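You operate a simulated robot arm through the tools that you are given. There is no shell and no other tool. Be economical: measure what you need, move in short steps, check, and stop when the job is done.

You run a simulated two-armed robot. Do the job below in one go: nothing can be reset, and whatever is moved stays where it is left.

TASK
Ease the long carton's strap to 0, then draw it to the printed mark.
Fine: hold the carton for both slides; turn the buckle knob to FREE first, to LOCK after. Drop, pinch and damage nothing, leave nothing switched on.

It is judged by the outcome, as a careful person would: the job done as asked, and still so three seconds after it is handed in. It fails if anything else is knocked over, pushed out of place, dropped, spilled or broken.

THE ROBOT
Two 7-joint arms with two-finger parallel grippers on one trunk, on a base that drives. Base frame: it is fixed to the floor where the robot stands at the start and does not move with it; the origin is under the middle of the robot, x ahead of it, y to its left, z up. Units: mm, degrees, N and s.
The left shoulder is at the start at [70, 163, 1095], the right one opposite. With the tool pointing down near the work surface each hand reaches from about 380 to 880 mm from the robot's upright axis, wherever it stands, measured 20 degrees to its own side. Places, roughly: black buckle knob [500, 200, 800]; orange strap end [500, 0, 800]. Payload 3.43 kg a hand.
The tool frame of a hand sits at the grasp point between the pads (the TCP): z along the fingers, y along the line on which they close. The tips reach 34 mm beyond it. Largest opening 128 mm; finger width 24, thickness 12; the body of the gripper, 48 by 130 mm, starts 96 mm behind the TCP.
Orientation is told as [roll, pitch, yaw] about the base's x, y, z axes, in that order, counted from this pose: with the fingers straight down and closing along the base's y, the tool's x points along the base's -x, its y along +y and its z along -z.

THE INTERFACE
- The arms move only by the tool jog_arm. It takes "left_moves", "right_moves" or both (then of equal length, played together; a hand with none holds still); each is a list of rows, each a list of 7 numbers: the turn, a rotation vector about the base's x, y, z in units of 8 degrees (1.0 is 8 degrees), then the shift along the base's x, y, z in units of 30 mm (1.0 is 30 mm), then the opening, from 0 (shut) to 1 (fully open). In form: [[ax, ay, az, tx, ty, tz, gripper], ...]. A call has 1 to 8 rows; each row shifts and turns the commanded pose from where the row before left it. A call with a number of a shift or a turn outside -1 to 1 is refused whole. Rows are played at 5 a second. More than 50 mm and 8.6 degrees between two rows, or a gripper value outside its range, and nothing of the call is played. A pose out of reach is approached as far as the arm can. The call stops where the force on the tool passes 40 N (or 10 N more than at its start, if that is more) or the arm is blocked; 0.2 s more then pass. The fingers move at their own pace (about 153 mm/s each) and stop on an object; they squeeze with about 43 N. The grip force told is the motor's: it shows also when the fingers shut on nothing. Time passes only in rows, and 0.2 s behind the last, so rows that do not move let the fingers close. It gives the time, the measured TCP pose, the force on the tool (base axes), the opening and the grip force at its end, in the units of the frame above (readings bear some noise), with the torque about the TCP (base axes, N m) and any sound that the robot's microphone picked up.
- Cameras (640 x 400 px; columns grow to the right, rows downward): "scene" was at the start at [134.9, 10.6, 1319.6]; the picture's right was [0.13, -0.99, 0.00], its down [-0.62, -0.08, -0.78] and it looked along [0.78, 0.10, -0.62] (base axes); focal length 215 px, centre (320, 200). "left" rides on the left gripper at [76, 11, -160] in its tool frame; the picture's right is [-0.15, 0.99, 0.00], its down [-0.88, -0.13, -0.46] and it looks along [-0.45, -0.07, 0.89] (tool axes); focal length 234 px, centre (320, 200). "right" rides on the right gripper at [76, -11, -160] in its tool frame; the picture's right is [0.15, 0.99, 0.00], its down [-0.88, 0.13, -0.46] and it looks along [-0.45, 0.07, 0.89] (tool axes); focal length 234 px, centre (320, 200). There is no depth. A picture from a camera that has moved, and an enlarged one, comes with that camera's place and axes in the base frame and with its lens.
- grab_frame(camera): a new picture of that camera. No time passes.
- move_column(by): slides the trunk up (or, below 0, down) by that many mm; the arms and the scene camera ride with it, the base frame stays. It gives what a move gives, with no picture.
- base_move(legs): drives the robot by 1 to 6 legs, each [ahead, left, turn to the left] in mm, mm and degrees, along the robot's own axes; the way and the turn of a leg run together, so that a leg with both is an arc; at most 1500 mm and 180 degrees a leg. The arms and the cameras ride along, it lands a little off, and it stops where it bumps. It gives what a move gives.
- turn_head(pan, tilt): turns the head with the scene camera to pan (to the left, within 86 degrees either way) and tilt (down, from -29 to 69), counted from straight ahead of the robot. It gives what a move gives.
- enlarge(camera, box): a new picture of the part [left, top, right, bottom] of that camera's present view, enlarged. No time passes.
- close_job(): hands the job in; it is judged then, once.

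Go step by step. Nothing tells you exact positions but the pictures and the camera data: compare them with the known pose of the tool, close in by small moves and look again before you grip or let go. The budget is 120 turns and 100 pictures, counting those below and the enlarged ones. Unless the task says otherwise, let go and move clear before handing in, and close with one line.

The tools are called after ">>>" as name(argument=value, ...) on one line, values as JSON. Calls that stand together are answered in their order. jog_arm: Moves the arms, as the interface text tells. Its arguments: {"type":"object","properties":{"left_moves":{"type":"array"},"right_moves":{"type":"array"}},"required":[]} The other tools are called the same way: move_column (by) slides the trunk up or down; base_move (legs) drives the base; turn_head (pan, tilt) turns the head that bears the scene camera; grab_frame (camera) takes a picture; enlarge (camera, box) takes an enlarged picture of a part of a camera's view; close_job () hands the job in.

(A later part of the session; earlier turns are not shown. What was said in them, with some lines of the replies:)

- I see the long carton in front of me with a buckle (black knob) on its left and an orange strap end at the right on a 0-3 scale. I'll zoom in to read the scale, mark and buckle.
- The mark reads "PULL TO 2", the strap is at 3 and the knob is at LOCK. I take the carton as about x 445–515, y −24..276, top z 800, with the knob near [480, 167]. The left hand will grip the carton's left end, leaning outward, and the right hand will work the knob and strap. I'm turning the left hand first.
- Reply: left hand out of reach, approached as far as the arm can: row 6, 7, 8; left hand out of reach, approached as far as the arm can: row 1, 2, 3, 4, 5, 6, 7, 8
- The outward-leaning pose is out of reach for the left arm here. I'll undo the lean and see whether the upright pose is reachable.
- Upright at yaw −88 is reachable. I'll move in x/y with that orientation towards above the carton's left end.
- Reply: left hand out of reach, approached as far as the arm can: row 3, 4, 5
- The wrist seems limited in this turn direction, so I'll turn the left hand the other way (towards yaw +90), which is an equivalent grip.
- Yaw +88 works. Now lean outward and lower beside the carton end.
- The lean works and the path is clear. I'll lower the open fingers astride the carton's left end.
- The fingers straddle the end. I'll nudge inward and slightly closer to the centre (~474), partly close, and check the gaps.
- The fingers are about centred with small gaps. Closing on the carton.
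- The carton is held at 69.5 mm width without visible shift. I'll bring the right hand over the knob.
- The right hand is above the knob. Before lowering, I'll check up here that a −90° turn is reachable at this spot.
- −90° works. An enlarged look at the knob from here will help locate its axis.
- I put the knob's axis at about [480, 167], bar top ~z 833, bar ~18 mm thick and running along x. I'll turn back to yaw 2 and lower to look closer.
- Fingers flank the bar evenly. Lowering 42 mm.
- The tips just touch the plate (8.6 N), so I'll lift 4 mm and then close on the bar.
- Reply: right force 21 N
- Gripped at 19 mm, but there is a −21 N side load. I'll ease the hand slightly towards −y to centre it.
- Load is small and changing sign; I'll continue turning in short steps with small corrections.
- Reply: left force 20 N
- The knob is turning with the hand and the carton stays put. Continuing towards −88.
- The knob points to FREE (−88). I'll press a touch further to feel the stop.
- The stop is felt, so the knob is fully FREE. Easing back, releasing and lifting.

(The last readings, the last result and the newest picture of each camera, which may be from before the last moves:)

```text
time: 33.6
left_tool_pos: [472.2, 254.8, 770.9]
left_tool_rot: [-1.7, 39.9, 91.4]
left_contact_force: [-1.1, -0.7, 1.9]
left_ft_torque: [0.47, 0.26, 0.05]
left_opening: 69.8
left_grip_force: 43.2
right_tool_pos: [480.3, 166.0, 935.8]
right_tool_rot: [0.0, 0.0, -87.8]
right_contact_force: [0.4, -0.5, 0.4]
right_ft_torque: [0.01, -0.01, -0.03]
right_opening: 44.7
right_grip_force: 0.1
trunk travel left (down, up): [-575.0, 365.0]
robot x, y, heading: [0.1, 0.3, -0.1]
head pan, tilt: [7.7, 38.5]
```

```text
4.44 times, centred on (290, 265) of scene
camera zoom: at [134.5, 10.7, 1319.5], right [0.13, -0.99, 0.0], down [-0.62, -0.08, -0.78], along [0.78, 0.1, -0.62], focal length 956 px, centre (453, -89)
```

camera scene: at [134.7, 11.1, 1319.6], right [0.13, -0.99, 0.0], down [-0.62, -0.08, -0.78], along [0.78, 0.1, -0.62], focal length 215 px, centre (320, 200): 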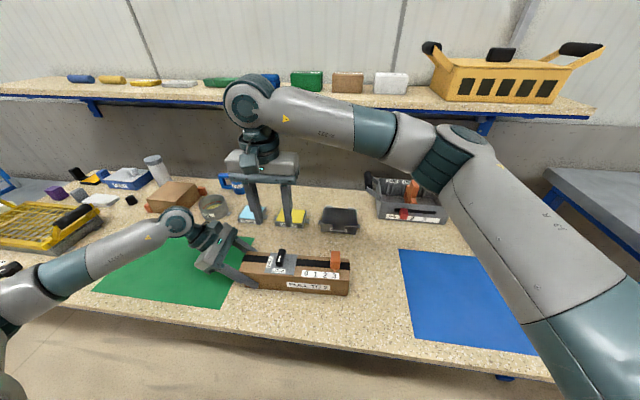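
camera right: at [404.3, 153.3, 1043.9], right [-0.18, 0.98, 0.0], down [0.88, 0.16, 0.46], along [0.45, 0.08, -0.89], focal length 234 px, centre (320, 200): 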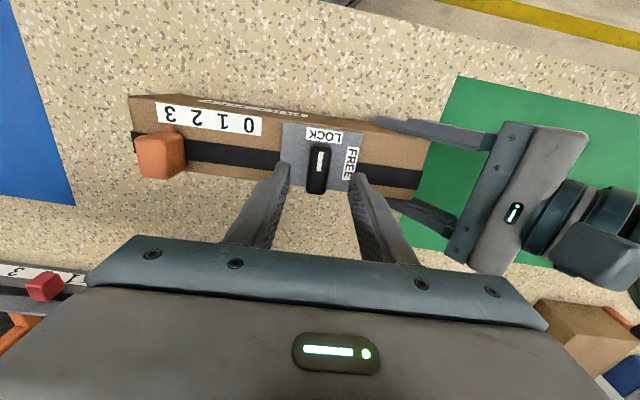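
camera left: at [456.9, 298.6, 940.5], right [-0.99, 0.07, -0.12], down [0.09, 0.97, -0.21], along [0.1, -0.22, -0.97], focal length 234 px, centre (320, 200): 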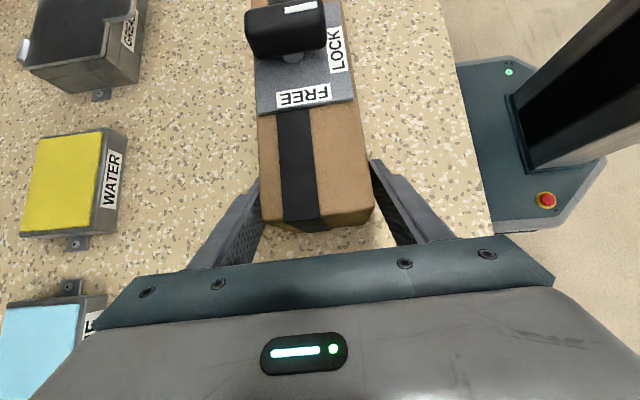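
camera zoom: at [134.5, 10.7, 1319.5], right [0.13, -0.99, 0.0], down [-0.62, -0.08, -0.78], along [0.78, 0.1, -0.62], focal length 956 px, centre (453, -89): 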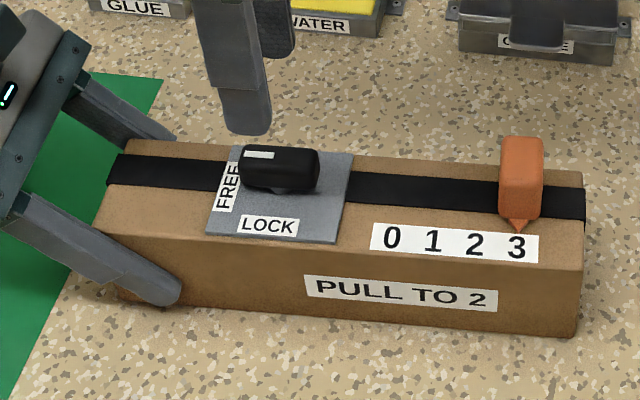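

The knob is now at FREE and the carton is unmoved. Next I bring the right hand over the orange strap end with yaw back at 2.

>>> jog_arm(right_moves=[[0, 0, 1, 0, -0.6, 0.2, 0.5], [0, 0, 1, 0, -0.6, 0.2, 0.5], [0, 0, 1, 0, -0.6, 0.2, 0.5], [0, 0, 1, 0, -0.6, 0, 0.5], [0, 0, 1, 0, -0.6, 0, 0.5], [0, 0, 1, 0, -0.6, 0, 0.5], [0, 0, 1, 0.2, -0.6, 0, 0.5], [0, 0, 1, 0.2, -0.6, 0, 0.5]])

>>> jog_arm(right_moves=[[0, 0, 1, 0, -0.2, 0, 0.5], [0, 0, 1, 0, 0, 0, 0.5], [0, 0, 1, 0, 0, 0, 0.5], [0, 0, 0.23, 0, 0, 0, 0.5]])

>>> grab_frame(camera="right")

>>> enlarge(camera="scene", box=[230, 200, 370, 300])

```text
time: 35.4
left_tool_pos: [472.1, 255.1, 770.5]
left_tool_rot: [-1.6, 39.8, 91.4]
left_contact_force: [0.8, -0.2, 0.4]
left_ft_torque: [0.43, 0.17, 0.0]
left_opening: 69.5
left_grip_force: 43.3
right_tool_pos: [492.4, 22.3, 950.3]
right_tool_rot: [0.0, 0.0, -23.6]
right_contact_force: [0.1, 0.6, -0.1]
right_ft_torque: [0.01, 0.04, 0.0]
right_opening: 64.2
right_grip_force: 0.1
trunk travel left (down, up): [-575.0, 365.0]
robot x, y, heading: [-0.2, -1.3, 0.1]
head pan, tilt: [7.7, 38.5]
```

```text
time: 36.4
left_tool_pos: [473.5, 255.1, 771.0]
left_tool_rot: [-1.8, 40.1, 91.5]
left_contact_force: [0.3, -1.3, 0.7]
left_ft_torque: [0.38, 0.13, 0.06]
left_opening: 69.9
left_grip_force: 43.1
right_tool_pos: [492.5, 16.7, 952.7]
right_tool_rot: [0.1, 0.1, 2.1]
right_contact_force: [-0.4, 0.9, 0.5]
right_ft_torque: [0.0, 0.0, 0.02]
right_opening: 64.0
right_grip_force: 0.0
trunk travel left (down, up): [-575.0, 365.0]
robot x, y, heading: [2.0, 0.2, -0.0]
head pan, tilt: [7.7, 38.5]
```

```text
71 pictures are left
camera right: at [417.1, 2.6, 1111.5], right [-0.18, 0.98, 0.0], down [0.87, 0.16, 0.46], along [0.45, 0.08, -0.89], focal length 234 px, centre (320, 200)
```

right: 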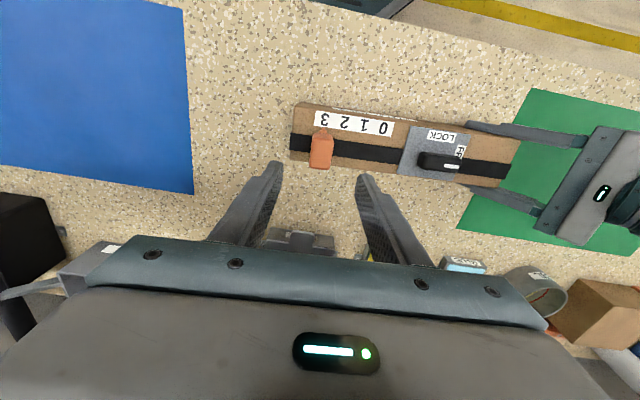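

```text
4.00 times, centred on (300, 250) of scene
camera zoom: at [134.8, 10.5, 1319.6], right [0.13, -0.99, 0.0], down [-0.62, -0.08, -0.78], along [0.78, 0.1, -0.62], focal length 861 px, centre (400, 0)
```

zoom: 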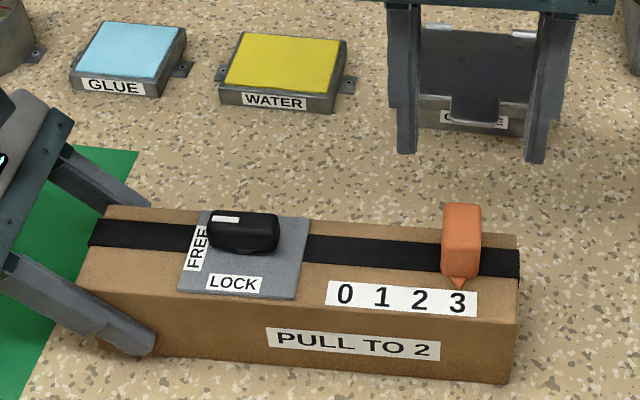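

>>> enlarge(camera="right", box=[270, 90, 380, 180])

```text
4.44 times, centred on (325, 135) of right
camera zoom: at [417.1, 2.6, 1111.5], right [-0.18, 0.98, 0.0], down [0.87, 0.16, 0.46], along [0.45, 0.08, -0.89], focal length 1041 px, centre (298, 489)
```

zoom: 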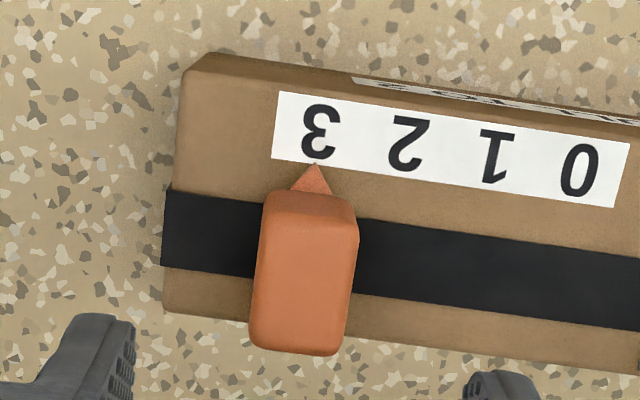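

The strap end's centre is about [494, 17], top ~z 845, ~24 mm wide. I'll lower to z≈842 with open fingers.

>>> jog_arm(right_moves=[[0, 0, 0, 0, 0, -0.8, 0.45], [0, 0, 0, 0, 0, -0.8, 0.45], [0, 0, 0, 0, 0, -0.8, 0.45], [0, 0, 0, 0, 0, -0.8, 0.4], [0, 0, 0, 0, 0, -0.45, 0.35]])

>>> enlarge(camera="right", box=[220, 80, 420, 220])

>>> enlarge(camera="scene", box=[260, 215, 370, 290])

```text
time: 37.6
left_tool_pos: [470.7, 254.7, 769.5]
left_tool_rot: [-1.7, 39.8, 91.4]
left_contact_force: [-1.4, -0.9, -0.2]
left_ft_torque: [0.42, 0.18, -0.02]
left_opening: 69.8
left_grip_force: 43.3
right_tool_pos: [491.1, 17.3, 843.5]
right_tool_rot: [-0.1, 0.0, 2.1]
right_contact_force: [0.6, 0.3, 0.2]
right_ft_torque: [0.0, -0.02, -0.03]
right_opening: 45.1
right_grip_force: 0.1
trunk travel left (down, up): [-575.0, 365.0]
robot x, y, heading: [-0.1, 2.4, -0.0]
head pan, tilt: [7.7, 38.5]
```

```text
2.86 times, centred on (320, 150) of right
camera zoom: at [416.0, 3.4, 1003.1], right [-0.18, 0.98, 0.0], down [0.88, 0.16, 0.46], along [0.45, 0.08, -0.89], focal length 669 px, centre (320, 343)
```

zoom: 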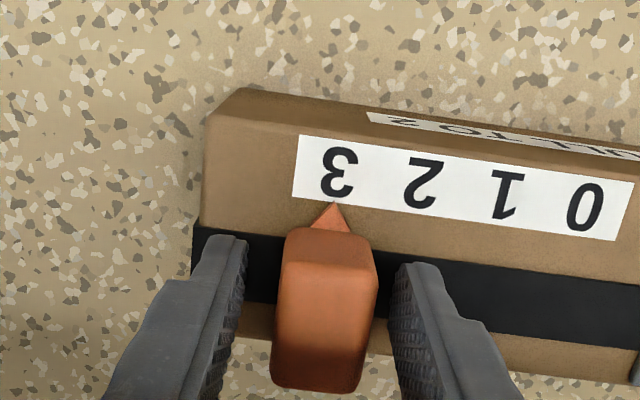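

```text
5.33 times, centred on (315, 252) of scene
camera zoom: at [134.7, 10.6, 1319.6], right [0.13, -0.99, 0.0], down [-0.62, -0.08, -0.78], along [0.78, 0.1, -0.62], focal length 1148 px, centre (347, -80)
```

zoom: 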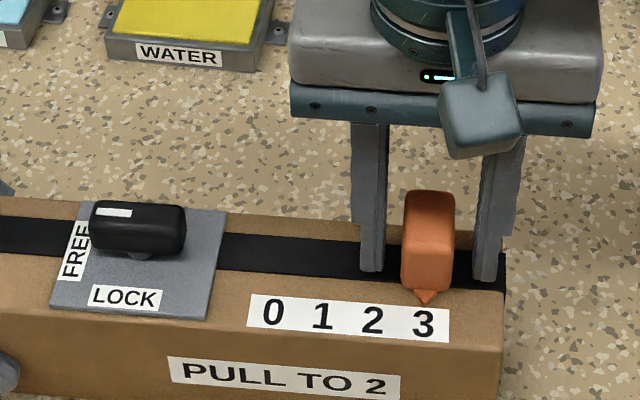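

Well placed; a tiny +y/+x correction and then close on the strap end.

>>> jog_arm(right_moves=[[0, 0, 0, 0.06, 0.04, 0, 0.3], [0, 0, 0, 0, 0, 0, 0.24], [0, 0, 0, 0, 0, 0, 0.2], [0, 0, 0, 0, 0, 0, 0.16], [0, 0, 0, 0, 0, 0, 0.12]])

```text
time: 38.8
left_tool_pos: [473.1, 255.7, 770.6]
left_tool_rot: [-1.6, 40.0, 91.4]
left_contact_force: [-0.8, 0.8, 1.2]
left_ft_torque: [0.3, 0.18, -0.38]
left_opening: 69.7
left_grip_force: 42.7
right_tool_pos: [492.7, 18.5, 844.8]
right_tool_rot: [0.0, 0.0, 2.1]
right_contact_force: [0.1, -1.2, 0.6]
right_ft_torque: [-0.19, -0.08, 0.42]
right_opening: 25.0
right_grip_force: 43.0
trunk travel left (down, up): [-575.0, 365.0]
robot x, y, heading: [-2.2, -2.3, 0.1]
head pan, tilt: [7.7, 38.5]
```

Gripped with low load. Now easing the strap gently toward 0 along the carton's axis.

>>> jog_arm(right_moves=[[0, 0, 0, -0.007, 0.2, 0, 0.12], [0, 0, 0, -0.007, 0.2, 0, 0.12], [0, 0, 0, -0.007, 0.2, 0, 0.12], [0, 0, 0, -0.007, 0.2, 0, 0.12]])

>>> enlarge(camera="scene", box=[230, 215, 370, 300])

```text
time: 39.8
left_tool_pos: [473.3, 255.0, 770.6]
left_tool_rot: [-1.6, 39.9, 91.5]
left_contact_force: [3.6, 2.4, 1.2]
left_ft_torque: [0.72, 0.36, 0.16]
left_opening: 69.7
left_grip_force: 43.1
right_tool_pos: [491.7, 41.9, 843.7]
right_tool_rot: [0.2, 0.0, 2.1]
right_contact_force: [-2.1, 0.6, -0.3]
right_ft_torque: [-0.4, -0.15, 0.35]
right_opening: 24.9
right_grip_force: 43.5
trunk travel left (down, up): [-575.0, 365.0]
robot x, y, heading: [2.6, 1.1, -0.0]
head pan, tilt: [7.7, 38.5]
```

```text
4.57 times, centred on (300, 258) of scene
camera zoom: at [134.9, 10.8, 1319.6], right [0.13, -0.99, 0.0], down [-0.62, -0.08, -0.78], along [0.78, 0.1, -0.62], focal length 984 px, centre (411, -63)
```

zoom: 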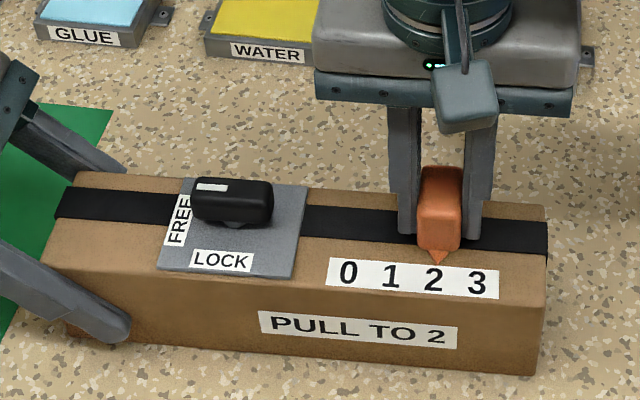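

It slides freely and the carton stays put. Continuing towards 0.

>>> jog_arm(right_moves=[[0, 0, 0, -0.007, 0.2, 0, 0.12], [0, 0, 0, -0.007, 0.2, 0, 0.12], [0, 0, 0, -0.007, 0.2, 0, 0.12], [0, 0, 0, -0.007, 0.2, 0, 0.12], [0, 0, 0, -0.007, 0.2, 0, 0.12], [0, 0, 0, -0.007, 0.2, 0, 0.12], [0, 0, 0, -0.007, 0.2, 0, 0.12], [0, 0, 0, -0.007, 0.15, 0, 0.12]])

>>> enlarge(camera="scene", box=[260, 235, 350, 295])

>>> enlarge(camera="right", box=[220, 80, 420, 220])

```text
time: 41.6
left_tool_pos: [472.6, 255.2, 769.7]
left_tool_rot: [-1.8, 40.0, 91.5]
left_contact_force: [14.1, 1.4, -6.5]
left_ft_torque: [0.66, 1.02, 1.38]
left_opening: 69.6
left_grip_force: 42.8
right_tool_pos: [491.7, 89.2, 842.7]
right_tool_rot: [0.1, 0.0, 2.1]
right_contact_force: [-18.2, -1.2, 14.4]
right_ft_torque: [-0.2, 0.91, 0.67]
right_opening: 24.9
right_grip_force: 43.3
trunk travel left (down, up): [-575.0, 365.0]
robot x, y, heading: [-1.3, -2.0, -0.2]
head pan, tilt: [7.7, 38.5]
```

```text
6.67 times, centred on (305, 265) of scene
camera zoom: at [134.1, 11.0, 1319.7], right [0.13, -0.99, 0.0], down [-0.62, -0.08, -0.78], along [0.78, 0.1, -0.62], focal length 1434 px, centre (420, -233)
```

zoom: 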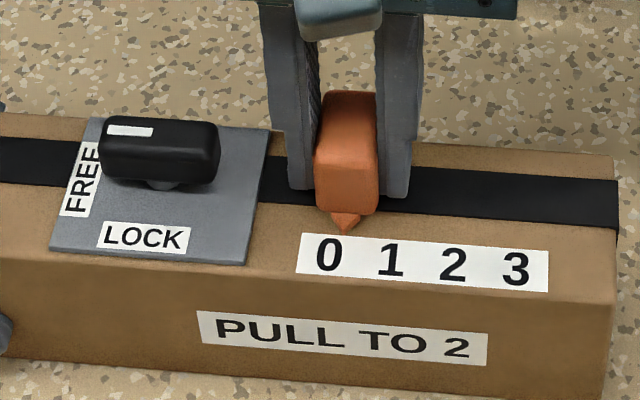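

```text
2.86 times, centred on (320, 150) of right
camera zoom: at [416.2, 74.7, 1002.1], right [-0.18, 0.98, 0.0], down [0.88, 0.16, 0.45], along [0.45, 0.09, -0.89], focal length 669 px, centre (320, 343)
```

zoom: 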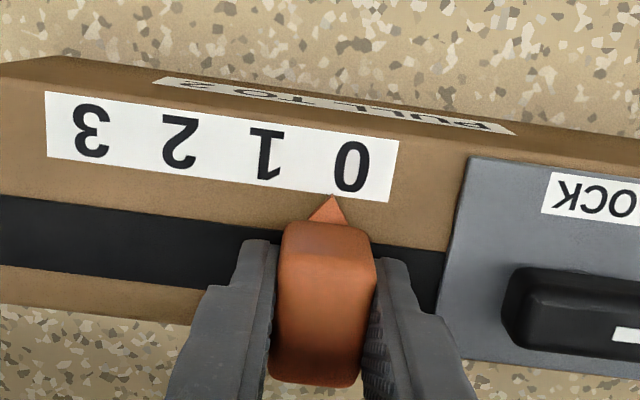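

The pointer is ~4 mm short of 0 and side load is building from a slight path skew. I'll relieve it (−x, up a little) and go on slowly.

>>> jog_arm(right_moves=[[0, 0, 0, -0.06, 0, 0.04, 0.12], [0, 0, 0, -0.01, 0.06, 0, 0.12], [0, 0, 0, 0, 0.05, 0, 0.12]])

>>> enlarge(camera="scene", box=[270, 245, 345, 295])

>>> enlarge(camera="right", box=[220, 80, 380, 190])

```text
time: 42.4
left_tool_pos: [473.8, 253.6, 771.2]
left_tool_rot: [-1.6, 40.1, 91.2]
left_contact_force: [-0.1, 0.6, 3.1]
left_ft_torque: [-0.56, -0.32, -0.48]
left_opening: 69.7
left_grip_force: 42.4
right_tool_pos: [490.2, 90.7, 845.3]
right_tool_rot: [-0.1, 0.0, 2.0]
right_contact_force: [0.3, 0.0, -3.8]
right_ft_torque: [-0.25, 0.26, 0.44]
right_opening: 24.7
right_grip_force: 42.8
trunk travel left (down, up): [-575.0, 365.0]
robot x, y, heading: [-0.2, -2.4, -0.2]
head pan, tilt: [7.7, 38.5]
```

```text
8.00 times, centred on (308, 270) of scene
camera zoom: at [135.2, 10.9, 1319.5], right [0.13, -0.99, 0.0], down [-0.62, -0.08, -0.78], along [0.78, 0.1, -0.62], focal length 1721 px, centre (420, -360)
```

zoom: 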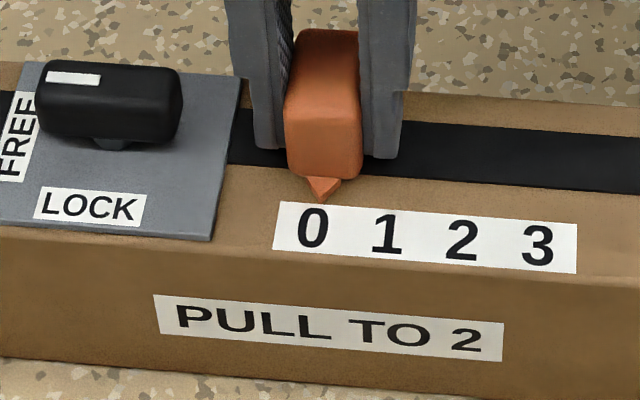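

```text
3.64 times, centred on (300, 135) of right
camera zoom: at [415.0, 77.5, 1002.8], right [-0.18, 0.98, 0.0], down [0.88, 0.16, 0.46], along [0.45, 0.08, -0.89], focal length 852 px, centre (393, 436)
```

zoom: 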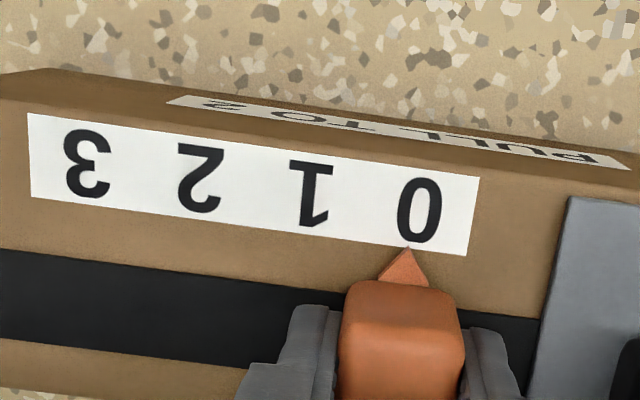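

Load relieved; about 1 mm remains to 0. One small nudge.

>>> jog_arm(right_moves=[[0, 0, 0, 0, 0.04, 0, 0.12], [0, 0, 0, 0, 0, 0, 0.12]])

>>> enlarge(camera="scene", box=[285, 250, 325, 277])

>>> enlarge(camera="right", box=[280, 115, 360, 170])

```text
time: 43.0
left_tool_pos: [471.5, 252.8, 771.8]
left_tool_rot: [-1.6, 40.0, 91.4]
left_contact_force: [-4.8, -0.6, 8.3]
left_ft_torque: [-1.1, -0.07, -0.97]
left_opening: 69.5
left_grip_force: 42.9
right_tool_pos: [489.0, 93.0, 843.6]
right_tool_rot: [0.0, 0.0, 2.0]
right_contact_force: [4.5, 0.0, -8.5]
right_ft_torque: [-0.4, -0.46, 0.29]
right_opening: 25.2
right_grip_force: 43.3
trunk travel left (down, up): [-575.0, 365.0]
robot x, y, heading: [0.4, -0.1, -0.0]
head pan, tilt: [7.7, 38.5]
```

```text
14.81 times, centred on (305, 264) of scene
camera zoom: at [135.1, 10.7, 1319.5], right [0.13, -0.99, 0.0], down [-0.62, -0.08, -0.78], along [0.78, 0.1, -0.62], focal length 3187 px, centre (542, -741)
```

zoom: 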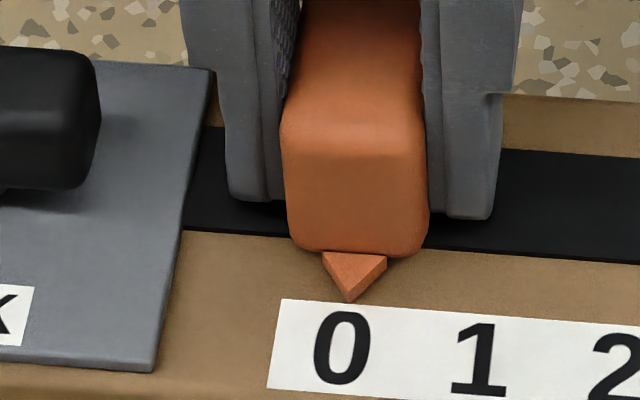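

```text
7.27 times, centred on (320, 142) of right
camera zoom: at [414.7, 78.8, 1002.8], right [-0.18, 0.98, 0.0], down [0.88, 0.16, 0.46], along [0.45, 0.08, -0.89], focal length 1703 px, centre (320, 618)
```

zoom: 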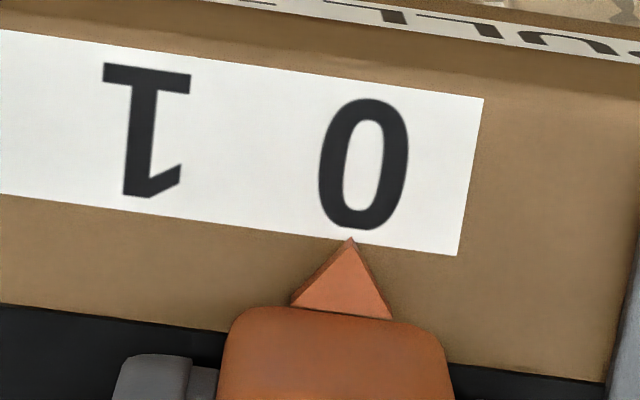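

The pointer is exactly on 0. Now drawing back towards 2 along the axis, first 6 rows, then fine steps.

>>> jog_arm(right_moves=[[0, 0, 0, 0.01, -0.15, -0.02, 0.12], [0, 0, 0, 0.009, -0.2, 0, 0.12], [0, 0, 0, 0.009, -0.2, 0, 0.12], [0, 0, 0, 0.009, -0.2, 0, 0.12], [0, 0, 0, 0.009, -0.2, 0, 0.12], [0, 0, 0, 0.009, -0.2, 0, 0.12], [0, 0, 0, 0.009, -0.2, 0, 0.12], [0, 0, 0, 0.009, -0.2, 0, 0.12]])

>>> enlarge(camera="scene", box=[290, 250, 345, 287])

>>> enlarge(camera="right", box=[280, 115, 360, 170])

```text
time: 44.8
left_tool_pos: [473.3, 256.0, 770.9]
left_tool_rot: [-1.8, 39.9, 91.5]
left_contact_force: [-1.7, -1.6, 6.4]
left_ft_torque: [-1.03, 0.57, -0.76]
left_opening: 69.5
left_grip_force: 42.9
right_tool_pos: [492.7, 44.5, 843.9]
right_tool_rot: [0.0, 0.0, 2.2]
right_contact_force: [0.8, 0.3, -4.7]
right_ft_torque: [-0.06, -0.68, 0.5]
right_opening: 24.8
right_grip_force: 43.1
trunk travel left (down, up): [-575.0, 365.0]
robot x, y, heading: [4.6, -0.6, -0.1]
head pan, tilt: [7.7, 38.5]
```

```text
10.81 times, centred on (318, 268) of scene
camera zoom: at [134.9, 10.5, 1319.5], right [0.13, -0.99, 0.0], down [-0.62, -0.08, -0.78], along [0.78, 0.1, -0.62], focal length 2326 px, centre (347, -540)
```

zoom: 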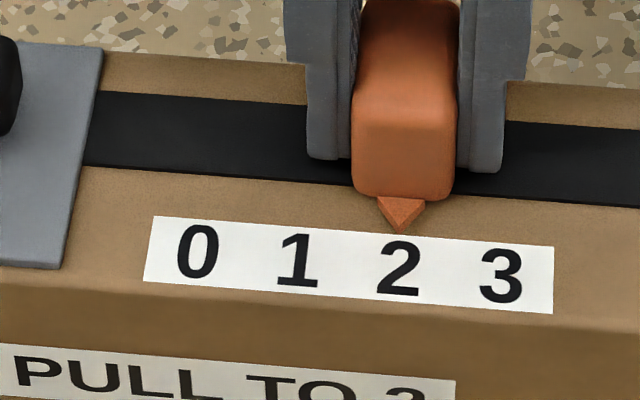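

```text
7.27 times, centred on (320, 142) of right
camera zoom: at [417.7, 30.7, 1002.8], right [-0.18, 0.98, 0.0], down [0.88, 0.16, 0.46], along [0.45, 0.08, -0.89], focal length 1703 px, centre (320, 618)
```

zoom: 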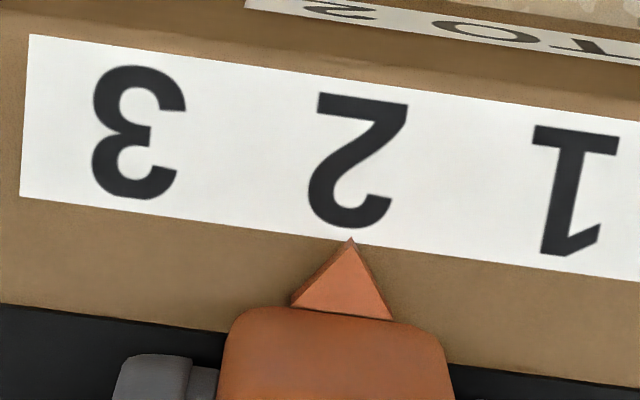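

The pointer is within about half a millimetre of 2. A tiny nudge, then a settle and re-check.

>>> jog_arm(right_moves=[[0, 0, 0, 0, -0.012, 0, 0.12], [0, 0, 0, 0, 0, 0, 0.12], [0, 0, 0, 0, 0, 0, 0.12]])

>>> enlarge(camera="scene", box=[300, 255, 340, 282])

>>> enlarge(camera="right", box=[280, 115, 360, 170])

```text
time: 45.6
left_tool_pos: [472.5, 255.6, 771.2]
left_tool_rot: [-1.6, 39.8, 91.3]
left_contact_force: [-0.1, 1.3, 6.2]
left_ft_torque: [-0.74, 0.25, -0.28]
left_opening: 69.6
left_grip_force: 43.6
right_tool_pos: [491.6, 45.7, 843.9]
right_tool_rot: [-0.1, 0.2, 2.1]
right_contact_force: [-1.2, 0.7, -4.8]
right_ft_torque: [-0.42, -0.33, 0.36]
right_opening: 24.8
right_grip_force: 43.2
trunk travel left (down, up): [-575.0, 365.0]
robot x, y, heading: [-1.3, 2.1, -0.1]
head pan, tilt: [7.7, 38.5]
```

```text
14.81 times, centred on (320, 268) of scene
camera zoom: at [135.0, 10.8, 1319.5], right [0.13, -0.99, 0.0], down [-0.62, -0.08, -0.78], along [0.78, 0.1, -0.62], focal length 3187 px, centre (320, -815)
```

zoom: 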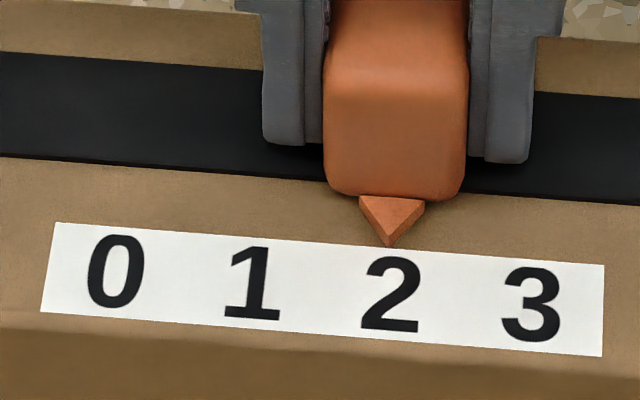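

```text
7.27 times, centred on (320, 142) of right
camera zoom: at [417.5, 31.2, 1003.1], right [-0.18, 0.98, 0.0], down [0.88, 0.16, 0.45], along [0.45, 0.08, -0.89], focal length 1703 px, centre (320, 618)
```

zoom: 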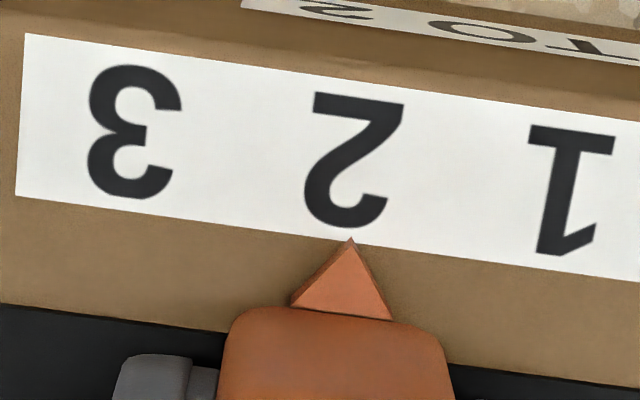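

>>> jog_arm(right_moves=[[0, 0, 0, 0, -0.028, 0, 0.12], [0, 0, 0, 0, 0, 0, 0.12], [0, 0, 0, 0, 0, 0, 0.12]])

>>> enlarge(camera="scene", box=[300, 255, 340, 282])

>>> enlarge(camera="right", box=[280, 115, 360, 170])

```text
time: 46.4
left_tool_pos: [472.4, 255.4, 771.0]
left_tool_rot: [-1.7, 39.8, 91.4]
left_contact_force: [-0.3, 1.4, 6.5]
left_ft_torque: [-0.23, -0.36, -0.66]
left_opening: 69.8
left_grip_force: 43.6
right_tool_pos: [491.5, 44.2, 844.0]
right_tool_rot: [-0.1, 0.0, 2.1]
right_contact_force: [1.6, 0.2, -3.2]
right_ft_torque: [-0.46, 0.19, 0.33]
right_opening: 24.7
right_grip_force: 42.6
trunk travel left (down, up): [-575.0, 365.0]
robot x, y, heading: [0.0, -1.9, 0.1]
head pan, tilt: [7.7, 38.5]
```

```text
14.81 times, centred on (320, 268) of scene
camera zoom: at [135.0, 10.7, 1319.6], right [0.13, -0.99, 0.0], down [-0.62, -0.08, -0.78], along [0.78, 0.1, -0.62], focal length 3187 px, centre (320, -815)
```

zoom: 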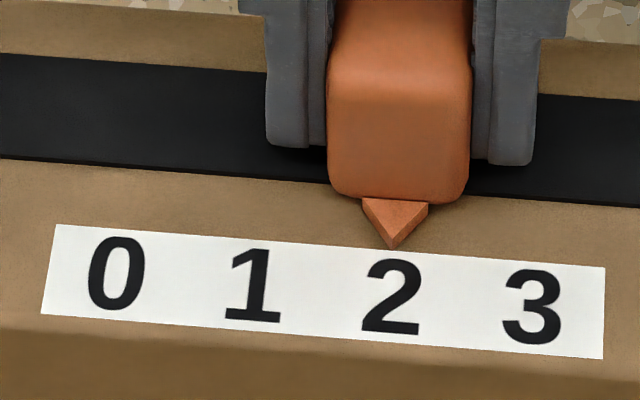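

```text
7.27 times, centred on (320, 142) of right
camera zoom: at [416.9, 30.4, 1003.1], right [-0.18, 0.98, 0.0], down [0.88, 0.16, 0.46], along [0.45, 0.08, -0.89], focal length 1703 px, centre (320, 618)
```

zoom: 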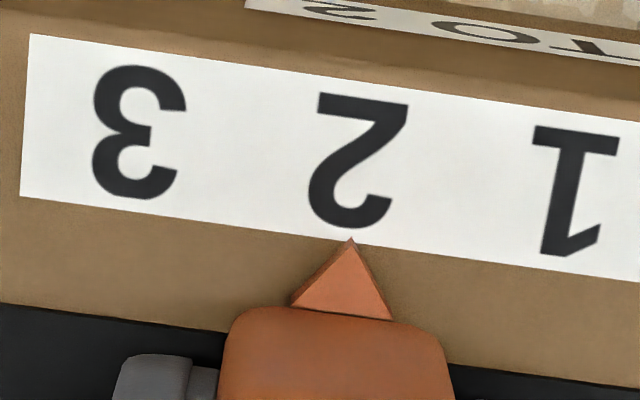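

>>> jog_arm(right_moves=[[0, 0, 0, 0, -0.018, 0, 0.12], [0, 0, 0, 0, 0, 0, 0.12], [0, 0, 0, 0, 0, 0, 0.12]])

>>> enlarge(camera="right", box=[280, 115, 360, 170])

```text
time: 47.2
left_tool_pos: [474.4, 255.4, 771.4]
left_tool_rot: [-1.7, 40.1, 91.3]
left_contact_force: [0.6, 0.9, 5.8]
left_ft_torque: [-0.1, -0.12, -0.58]
left_opening: 69.4
left_grip_force: 43.0
right_tool_pos: [491.3, 43.3, 843.4]
right_tool_rot: [0.0, 0.0, 2.1]
right_contact_force: [0.1, -0.2, -2.1]
right_ft_torque: [-0.49, 0.06, 0.31]
right_opening: 25.0
right_grip_force: 42.8
trunk travel left (down, up): [-575.0, 365.0]
robot x, y, heading: [-1.2, 3.1, 0.2]
head pan, tilt: [7.7, 38.5]
```

```text
7.27 times, centred on (320, 142) of right
camera zoom: at [416.9, 30.2, 1003.2], right [-0.18, 0.98, 0.0], down [0.88, 0.16, 0.46], along [0.45, 0.08, -0.89], focal length 1703 px, centre (320, 618)
```

zoom: 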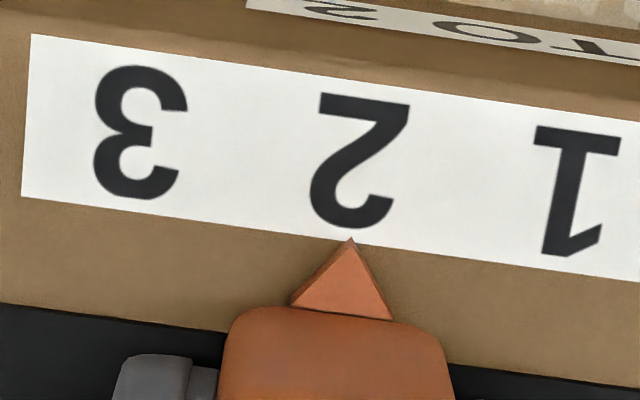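

The pointer sits on 2 with no pull on the strap. Releasing and lifting, then on to the knob at yaw −88.

>>> jog_arm(right_moves=[[0, 0, 0, 0, 0, 0, 0.22], [0, 0, 0, 0, 0, 0, 0.3], [0, 0, 0, 0, 0, 0, 0.35], [0, 0, 0, 0, 0, 0.5, 0.35], [0, 0, 0, 0, 0, 0.9, 0.35], [0, 0, 0, 0, 0, 0.9, 0.35], [0, 0, 0, 0, 0, 0.9, 0.35]])

>>> enlarge(camera="scene", box=[300, 255, 340, 282])

>>> jog_arm(right_moves=[[0, 0, -1, -0.05, 0.5, 0, 0.35], [0, 0, -1, -0.05, 0.5, 0, 0.35], [0, 0, -1, -0.05, 0.5, 0, 0.35], [0, 0, -1, -0.05, 0.5, 0, 0.35], [0, 0, -1, -0.05, 0.5, 0, 0.35], [0, 0, -1, -0.05, 0.5, 0, 0.35], [0, 0, -1, -0.05, 0.5, 0, 0.35], [0, 0, -1, -0.03, 0.58, 0, 0.35]])

>>> jog_arm(right_moves=[[0, 0, -1, 0, 0, 0, 0.35], [0, 0, -1, 0, 0, 0, 0.35], [0, 0, -1, 0, 0, -0.3, 0.35], [0, 0, -0.26, 0, 0, -0.5, 0.35]])

>>> enlarge(camera="right", box=[220, 70, 420, 220])

```text
time: 48.8
left_tool_pos: [472.9, 254.5, 771.8]
left_tool_rot: [-1.7, 40.0, 91.4]
left_contact_force: [0.2, 0.4, 3.9]
left_ft_torque: [0.58, 0.22, -0.05]
left_opening: 70.1
left_grip_force: 43.1
right_tool_pos: [491.2, 43.5, 937.4]
right_tool_rot: [0.0, 0.1, 2.1]
right_contact_force: [0.1, -0.2, 0.5]
right_ft_torque: [0.01, -0.02, -0.06]
right_opening: 44.8
right_grip_force: 0.1
trunk travel left (down, up): [-575.0, 365.0]
robot x, y, heading: [0.7, -2.3, -0.3]
head pan, tilt: [7.7, 38.5]
```

```text
14.81 times, centred on (320, 268) of scene
camera zoom: at [134.5, 10.7, 1319.5], right [0.13, -0.99, 0.0], down [-0.62, -0.08, -0.78], along [0.78, 0.1, -0.62], focal length 3187 px, centre (320, -815)
```

zoom: 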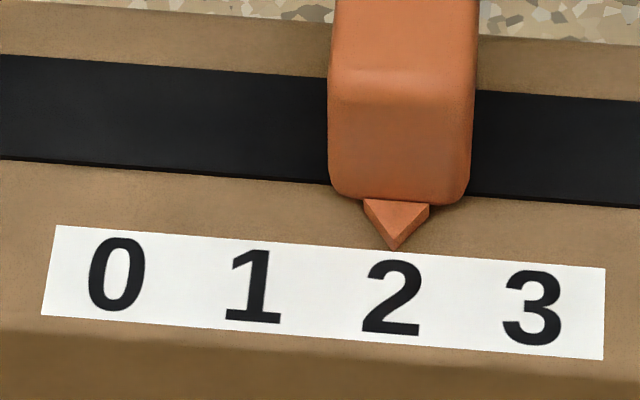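

```text
time: 50.6
left_tool_pos: [473.3, 254.4, 770.6]
left_tool_rot: [-1.8, 40.0, 91.4]
left_contact_force: [-1.9, 0.3, 1.8]
left_ft_torque: [0.49, 0.23, 0.02]
left_opening: 70.0
left_grip_force: 42.8
right_tool_pos: [479.1, 167.7, 939.1]
right_tool_rot: [0.0, 0.0, -62.1]
right_contact_force: [-1.3, -0.1, 0.4]
right_ft_torque: [0.03, 0.0, 0.0]
right_opening: 45.0
right_grip_force: 0.1
trunk travel left (down, up): [-575.0, 365.0]
robot x, y, heading: [1.1, 1.4, -0.1]
head pan, tilt: [7.7, 38.5]
```

```text
time: 51.6
left_tool_pos: [472.3, 255.0, 770.7]
left_tool_rot: [-1.5, 39.9, 91.4]
left_contact_force: [-1.2, -0.2, 0.0]
left_ft_torque: [0.42, 0.18, 0.02]
left_opening: 69.7
left_grip_force: 42.8
right_tool_pos: [479.0, 167.3, 916.0]
right_tool_rot: [0.0, 0.0, -88.1]
right_contact_force: [-0.3, 1.0, -0.2]
right_ft_torque: [0.0, 0.05, 0.0]
right_opening: 44.9
right_grip_force: 0.0
trunk travel left (down, up): [-575.0, 365.0]
robot x, y, heading: [-2.4, 2.9, 0.0]
head pan, tilt: [7.7, 38.5]
```

```text
2.67 times, centred on (320, 145) of right
camera zoom: at [465.7, 241.9, 1074.1], right [0.98, 0.18, 0.0], down [0.16, -0.88, 0.46], along [0.08, -0.45, -0.89], focal length 624 px, centre (320, 347)
```

zoom: 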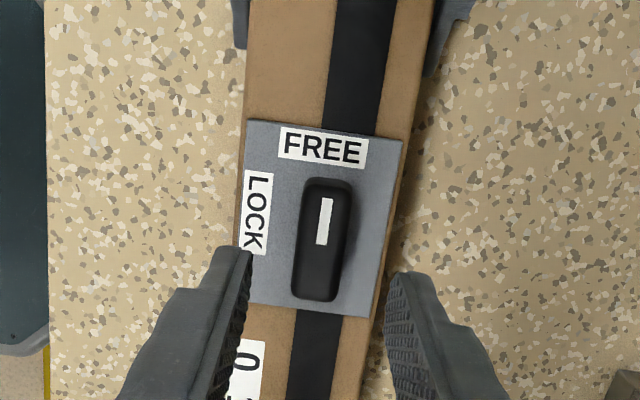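

The strap stayed at 2. Lowering onto the knob and closing.

>>> jog_arm(right_moves=[[0, 0, 0, 0, 0, -0.6, 0.35], [0, 0, 0, 0, 0, -0.6, 0.35], [0, 0, 0, 0.02, -0.03, -0.6, 0.35], [0, 0, 0, 0, 0, -0.47, 0.35], [0, 0, 0, 0, 0, 0, 0.35]])

>>> enlarge(camera="right", box=[220, 70, 420, 220])

```text
time: 52.8
left_tool_pos: [471.5, 254.7, 771.0]
left_tool_rot: [-1.8, 40.0, 91.5]
left_contact_force: [-0.2, 0.3, 0.8]
left_ft_torque: [0.5, 0.15, 0.02]
left_opening: 69.7
left_grip_force: 42.7
right_tool_pos: [479.9, 166.8, 845.4]
right_tool_rot: [0.0, 0.0, -88.1]
right_contact_force: [-0.6, -0.3, 0.3]
right_ft_torque: [0.04, 0.0, -0.02]
right_opening: 44.8
right_grip_force: 0.1
trunk travel left (down, up): [-575.0, 365.0]
robot x, y, heading: [1.7, 0.6, 0.0]
head pan, tilt: [7.7, 38.5]
```

```text
2.67 times, centred on (320, 145) of right
camera zoom: at [466.7, 241.0, 1005.1], right [0.98, 0.18, 0.0], down [0.16, -0.88, 0.46], along [0.08, -0.45, -0.89], focal length 624 px, centre (320, 347)
```

zoom: 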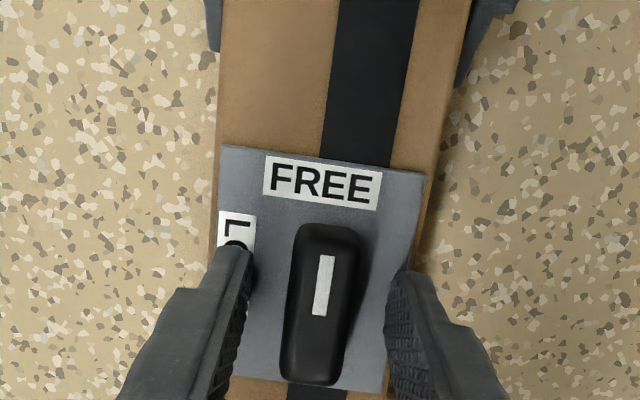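

>>> jog_arm(right_moves=[[0, 0, 0, 0, 0, 0.05, 0.25], [0, 0, 0, 0, 0, 0, 0.18], [0, 0, 0, 0, 0, 0, 0.12], [0, 0, 0, 0, 0, 0, 0.08], [0, 0, 0, 0, 0, 0, 0.05]])

```text
time: 54.0
left_tool_pos: [472.4, 254.5, 770.4]
left_tool_rot: [-1.6, 40.0, 91.5]
left_contact_force: [9.4, 0.7, 0.5]
left_ft_torque: [0.15, 1.47, 0.58]
left_opening: 69.6
left_grip_force: 43.2
right_tool_pos: [479.0, 164.8, 847.1]
right_tool_rot: [-0.2, 0.0, -87.9]
right_contact_force: [-9.5, -0.3, -0.3]
right_ft_torque: [0.23, -0.65, 0.27]
right_opening: 19.5
right_grip_force: 43.1
trunk travel left (down, up): [-575.0, 365.0]
robot x, y, heading: [-2.6, -1.5, -0.3]
head pan, tilt: [7.7, 38.5]
```

The bar is gripped at 19.5 mm with modest load. Turning back +90° towards LOCK in short steps.

>>> jog_arm(right_moves=[[0, 0, 0.5, -0.04, 0, 0, 0.05], [0, 0, 0.7, 0, 0, 0, 0.05], [0, 0, 0.7, 0, 0, 0, 0.05]])

>>> jog_arm(right_moves=[[0, 0, 0.7, 0, 0, 0, 0.05], [0, 0, 0.7, 0, 0, 0, 0.05], [0, 0, 0.7, 0, 0, 0, 0.05]])

```text
time: 54.8
left_tool_pos: [473.1, 254.8, 770.0]
left_tool_rot: [-1.7, 40.1, 91.5]
left_contact_force: [3.3, -4.8, 7.1]
left_ft_torque: [0.57, 1.09, 0.33]
left_opening: 69.6
left_grip_force: 43.1
right_tool_pos: [479.9, 165.8, 849.0]
right_tool_rot: [0.0, 0.0, -72.7]
right_contact_force: [-3.1, 5.0, -6.9]
right_ft_torque: [-0.67, -0.9, 0.0]
right_opening: 19.6
right_grip_force: 43.2
trunk travel left (down, up): [-575.0, 365.0]
robot x, y, heading: [-2.4, 0.2, 0.1]
head pan, tilt: [7.7, 38.5]
```

```text
time: 55.6
left_tool_pos: [473.0, 254.3, 770.6]
left_tool_rot: [-1.7, 39.9, 91.3]
left_contact_force: [-1.9, 0.6, 13.0]
left_ft_torque: [-0.67, 0.77, -0.17]
left_opening: 69.6
left_grip_force: 43.1
right_tool_pos: [480.2, 165.9, 848.7]
right_tool_rot: [0.0, -0.1, -55.8]
right_contact_force: [2.5, 0.4, -13.9]
right_ft_torque: [-0.33, -1.04, 0.0]
right_opening: 19.5
right_grip_force: 43.0
trunk travel left (down, up): [-575.0, 365.0]
robot x, y, heading: [-1.1, 4.3, -0.0]
head pan, tilt: [7.7, 38.5]
```

>>> jog_arm(right_moves=[[0, 0, 0.7, 0, 0, -0.04, 0.05], [0, 0, 0.7, 0, 0, 0, 0.05], [0, 0, 0.7, 0, 0, 0, 0.05]])

>>> jog_arm(right_moves=[[0, 0, 0.7, 0, 0, 0, 0.05], [0, 0, 0.7, 0, 0, 0, 0.05], [0, 0, 0.7, 0, 0, 0, 0.05]])

>>> jog_arm(right_moves=[[0, 0, 0.6, 0, 0, 0, 0.05], [0, 0, 0.6, 0, 0, 0, 0.05]])

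```text
time: 56.4
left_tool_pos: [473.1, 253.9, 770.0]
left_tool_rot: [-1.6, 40.0, 91.5]
left_contact_force: [-4.3, 4.4, 11.1]
left_ft_torque: [-1.62, 0.79, -0.03]
left_opening: 69.4
left_grip_force: 42.9
right_tool_pos: [479.8, 165.6, 846.4]
right_tool_rot: [-0.1, -0.1, -39.2]
right_contact_force: [5.7, -5.9, -7.0]
right_ft_torque: [-0.45, -1.28, -0.04]
right_opening: 19.3
right_grip_force: 42.5
trunk travel left (down, up): [-575.0, 365.0]
robot x, y, heading: [3.5, -0.1, 0.0]
head pan, tilt: [7.7, 38.5]
```

```text
time: 57.2
left_tool_pos: [473.6, 255.5, 770.5]
left_tool_rot: [-1.7, 39.9, 91.3]
left_contact_force: [-6.8, 6.7, 8.6]
left_ft_torque: [-1.2, 0.75, -0.36]
left_opening: 69.8
left_grip_force: 42.6
right_tool_pos: [479.9, 165.8, 848.1]
right_tool_rot: [0.0, 0.0, -22.2]
right_contact_force: [7.4, -7.0, -4.6]
right_ft_torque: [-0.32, -1.33, -0.02]
right_opening: 19.3
right_grip_force: 43.2
trunk travel left (down, up): [-575.0, 365.0]
robot x, y, heading: [0.4, 1.3, -0.0]
head pan, tilt: [7.7, 38.5]
```

```text
time: 57.8
left_tool_pos: [472.9, 255.1, 770.4]
left_tool_rot: [-1.6, 39.9, 91.4]
left_contact_force: [-5.4, 7.4, 6.9]
left_ft_torque: [-0.71, 0.77, -0.46]
left_opening: 69.8
left_grip_force: 42.7
right_tool_pos: [480.3, 165.5, 847.6]
right_tool_rot: [0.1, 0.1, -12.7]
right_contact_force: [5.1, -7.1, -5.3]
right_ft_torque: [-0.25, -1.14, -0.03]
right_opening: 19.2
right_grip_force: 42.9
trunk travel left (down, up): [-575.0, 365.0]
robot x, y, heading: [-2.7, 4.0, -0.1]
head pan, tilt: [7.7, 38.5]
```

>>> jog_arm(right_moves=[[0, 0, 0.6, 0, 0, 0, 0.05], [0, 0, 0.6, 0, 0, 0, 0.05], [0, 0, 0.5, 0, 0, 0, 0.05]])

>>> jog_arm(right_moves=[[0, 0, 0.2, 0, 0, 0, 0.05], [0, 0, 0.1, 0, 0, 0, 0.05]])

>>> enlarge(camera="right", box=[220, 70, 420, 220])

```text
time: 58.6
left_tool_pos: [471.6, 254.2, 770.4]
left_tool_rot: [-1.8, 40.0, 91.3]
left_contact_force: [-7.6, 2.9, 4.3]
left_ft_torque: [-0.29, -0.3, -0.71]
left_opening: 69.8
left_grip_force: 43.4
right_tool_pos: [479.2, 165.1, 847.1]
right_tool_rot: [0.0, 0.0, 0.8]
right_contact_force: [8.0, -2.4, -3.9]
right_ft_torque: [-0.14, -0.35, 0.0]
right_opening: 19.3
right_grip_force: 43.3
trunk travel left (down, up): [-575.0, 365.0]
robot x, y, heading: [-0.4, -1.1, -0.0]
head pan, tilt: [7.7, 38.5]
```

```text
time: 59.2
left_tool_pos: [472.2, 254.9, 771.0]
left_tool_rot: [-1.5, 40.0, 91.4]
left_contact_force: [-9.5, 3.6, 0.6]
left_ft_torque: [0.16, -0.75, -0.48]
left_opening: 69.7
left_grip_force: 43.0
right_tool_pos: [479.7, 165.7, 846.9]
right_tool_rot: [0.0, -0.1, 3.3]
right_contact_force: [9.8, -4.6, 0.2]
right_ft_torque: [-0.13, 0.14, -0.32]
right_opening: 19.5
right_grip_force: 43.0
trunk travel left (down, up): [-575.0, 365.0]
robot x, y, heading: [-1.0, 1.4, -0.1]
head pan, tilt: [7.7, 38.5]
```

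```text
2.67 times, centred on (320, 145) of right
camera zoom: at [404.9, 150.3, 1006.8], right [-0.2, 0.98, 0.0], down [0.87, 0.18, 0.46], along [0.45, 0.09, -0.89], focal length 624 px, centre (320, 347)
```

zoom: 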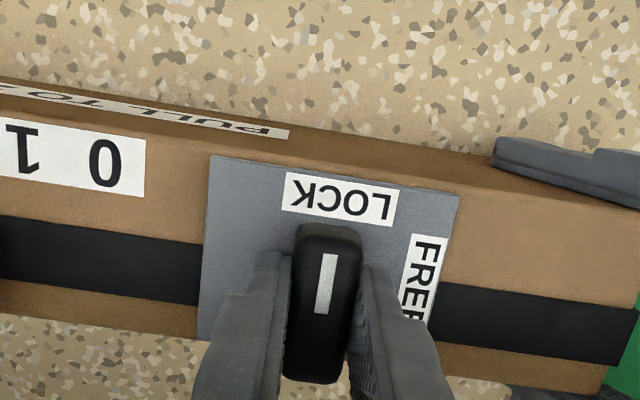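

The stop is beginning to be felt; one small press more, then release and lift.

>>> jog_arm(right_moves=[[0, 0, 0.12, 0, 0, 0, 0.05], [0, 0, 0.06, 0, 0, 0, 0.05]])

>>> jog_arm(right_moves=[[0, 0, -0.15, -0.02, 0, 0, 0.05], [0, 0, 0, 0, 0, 0, 0.2], [0, 0, 0, 0, 0, 0, 0.3], [0, 0, 0, 0, 0, 0.5, 0.3], [0, 0, 0, 0, 0, 0.9, 0.3], [0, 0, 0, 0, 0, 0.9, 0.3], [0, 0, 0, 0, 0, 0.9, 0.3], [0, 0, 0, 0, 0, 0.9, 0.3]])

>>> enlarge(camera="scene", box=[230, 225, 360, 305])

>>> enlarge(camera="right", box=[220, 70, 420, 220])

```text
time: 59.8
left_tool_pos: [473.3, 255.9, 770.2]
left_tool_rot: [-1.5, 39.8, 91.6]
left_contact_force: [-7.9, 2.9, 0.0]
left_ft_torque: [0.11, 0.08, 0.25]
left_opening: 69.7
left_grip_force: 43.1
right_tool_pos: [478.1, 165.2, 847.9]
right_tool_rot: [0.0, 0.0, 4.5]
right_contact_force: [7.0, -4.6, 0.5]
right_ft_torque: [-0.07, -0.48, -0.78]
right_opening: 19.4
right_grip_force: 42.8
trunk travel left (down, up): [-575.0, 365.0]
robot x, y, heading: [4.1, 2.8, -0.3]
head pan, tilt: [7.7, 38.5]
```

```text
time: 61.6
left_tool_pos: [472.1, 255.8, 770.2]
left_tool_rot: [-1.6, 40.1, 91.4]
left_contact_force: [-0.1, -0.1, 0.3]
left_ft_torque: [0.41, 0.04, 0.01]
left_opening: 69.8
left_grip_force: 43.3
right_tool_pos: [478.8, 166.5, 971.1]
right_tool_rot: [0.0, 0.1, 3.5]
right_contact_force: [0.0, 0.6, 0.1]
right_ft_torque: [-0.01, -0.02, 0.01]
right_opening: 38.4
right_grip_force: 0.1
trunk travel left (down, up): [-575.0, 365.0]
robot x, y, heading: [-3.6, -1.4, -0.0]
head pan, tilt: [7.7, 38.5]
```

```text
4.92 times, centred on (295, 265) of scene
camera zoom: at [134.6, 10.9, 1319.5], right [0.13, -0.99, 0.0], down [-0.62, -0.08, -0.78], along [0.78, 0.1, -0.62], focal length 1059 px, centre (443, -120)
```

zoom: 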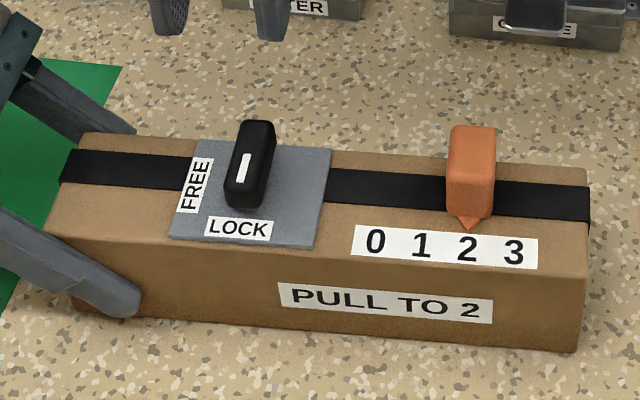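

```text
2.67 times, centred on (320, 145) of right
camera zoom: at [404.9, 150.6, 1129.7], right [-0.21, 0.98, 0.0], down [0.87, 0.18, 0.46], along [0.45, 0.09, -0.89], focal length 624 px, centre (320, 347)
```

zoom: 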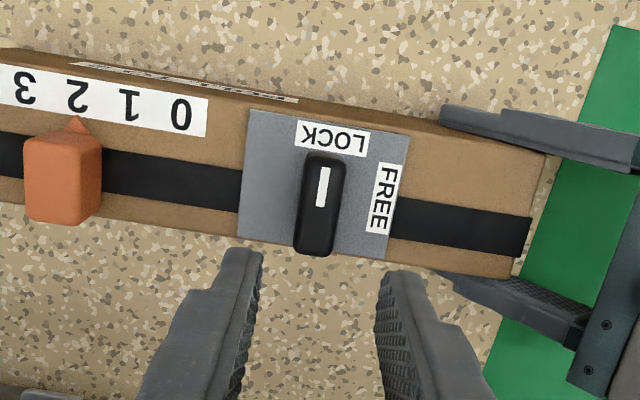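

Knob at LOCK, strap at 2, carton steady. Now the left hand lets go and withdraws along its fingers, and the right hand moves clear.

>>> jog_arm(left_moves=[[0, 0, 0, 0, 0, 0, 0.6], [0, 0, 0, 0, 0, 0, 0.7], [0, 0, 0, 0, 0, 0, 0.85], [0, 0, 0, 0, 0.5, 0.6, 0.9], [0, 0, 0, 0, 0.6, 0.7, 0.9], [0, 0, 0, 0, 0.6, 0.7, 0.9], [0, 0, 0, 0, 0.6, 0.7, 0.9], [0, 0, 0, 0, 0.4, 0.7, 0.9]], right_moves=[[0, 0, 0, 0, 0, 0, 0.3], [0, 0, 0, 0, 0, 0, 0.3], [0, 0, 0, 0, 0, 0, 0.3], [0, 0, 0, 0, -0.8, 0.8, 0.3], [0, 0, 0, 0, -0.8, 0.8, 0.3], [0, 0, 0, 0, -0.8, 0.8, 0.3], [0, 0, 0, 0, -0.8, 0.8, 0.3], [0, 0, 0, 0, -0.8, 0.8, 0.3]])

>>> grab_frame(camera="scene")

>>> enlarge(camera="scene", box=[230, 235, 360, 305])

```text
time: 63.4
left_tool_pos: [470.9, 334.0, 872.5]
left_tool_rot: [-1.7, 39.9, 91.3]
left_contact_force: [0.3, 1.0, 0.2]
left_ft_torque: [0.0, 0.0, 0.0]
left_opening: 114.9
left_grip_force: 0.0
right_tool_pos: [475.4, 42.7, 1093.2]
right_tool_rot: [0.2, 0.0, 3.5]
right_contact_force: [0.8, 0.3, -0.6]
right_ft_torque: [0.04, 0.0, -0.02]
right_opening: 38.2
right_grip_force: 0.0
trunk travel left (down, up): [-575.0, 365.0]
robot x, y, heading: [-1.9, 0.7, -0.2]
head pan, tilt: [7.7, 38.5]
```

```text
46 pictures are left
camera scene: at [134.3, 9.6, 1319.6], right [0.13, -0.99, 0.0], down [-0.62, -0.08, -0.78], along [0.78, 0.11, -0.62], focal length 215 px, centre (320, 200)
```

scene: 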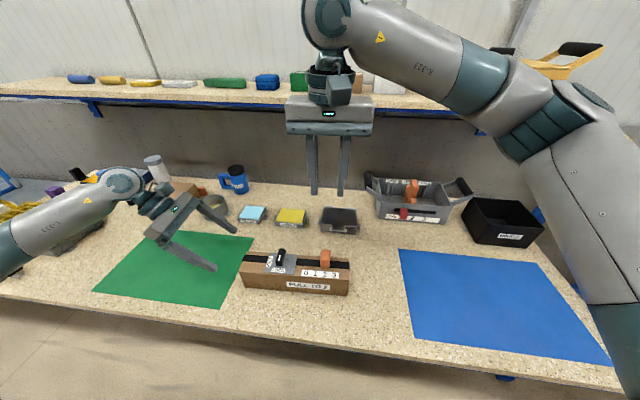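

```text
4.92 times, centred on (295, 270) of scene
camera zoom: at [134.3, 9.6, 1319.6], right [0.13, -0.99, 0.0], down [-0.62, -0.08, -0.78], along [0.78, 0.11, -0.62], focal length 1059 px, centre (443, -145)
```

zoom: 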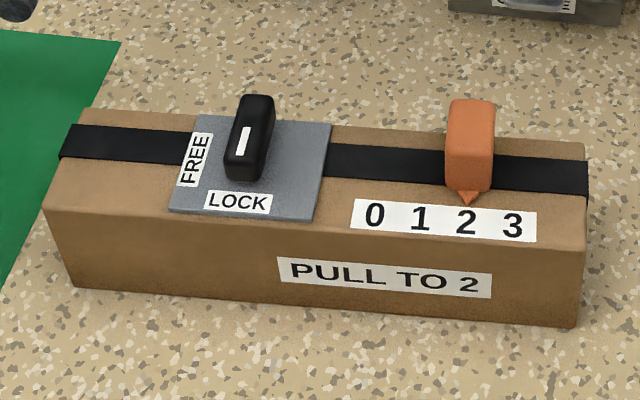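

Both hands are clear, the knob is at LOCK, the strap pointer is on 2, and everything else is in place. I'm handing in now.

>>> close_job()

```text
The job is handed in.
```

The strap was eased to 0 and drawn to the printed mark, 2. The left hand held the carton throughout, and the knob was turned to FREE first and is back at LOCK. The carton's right end moved about 3 mm (roughly 1°), and nothing else was disturbed.
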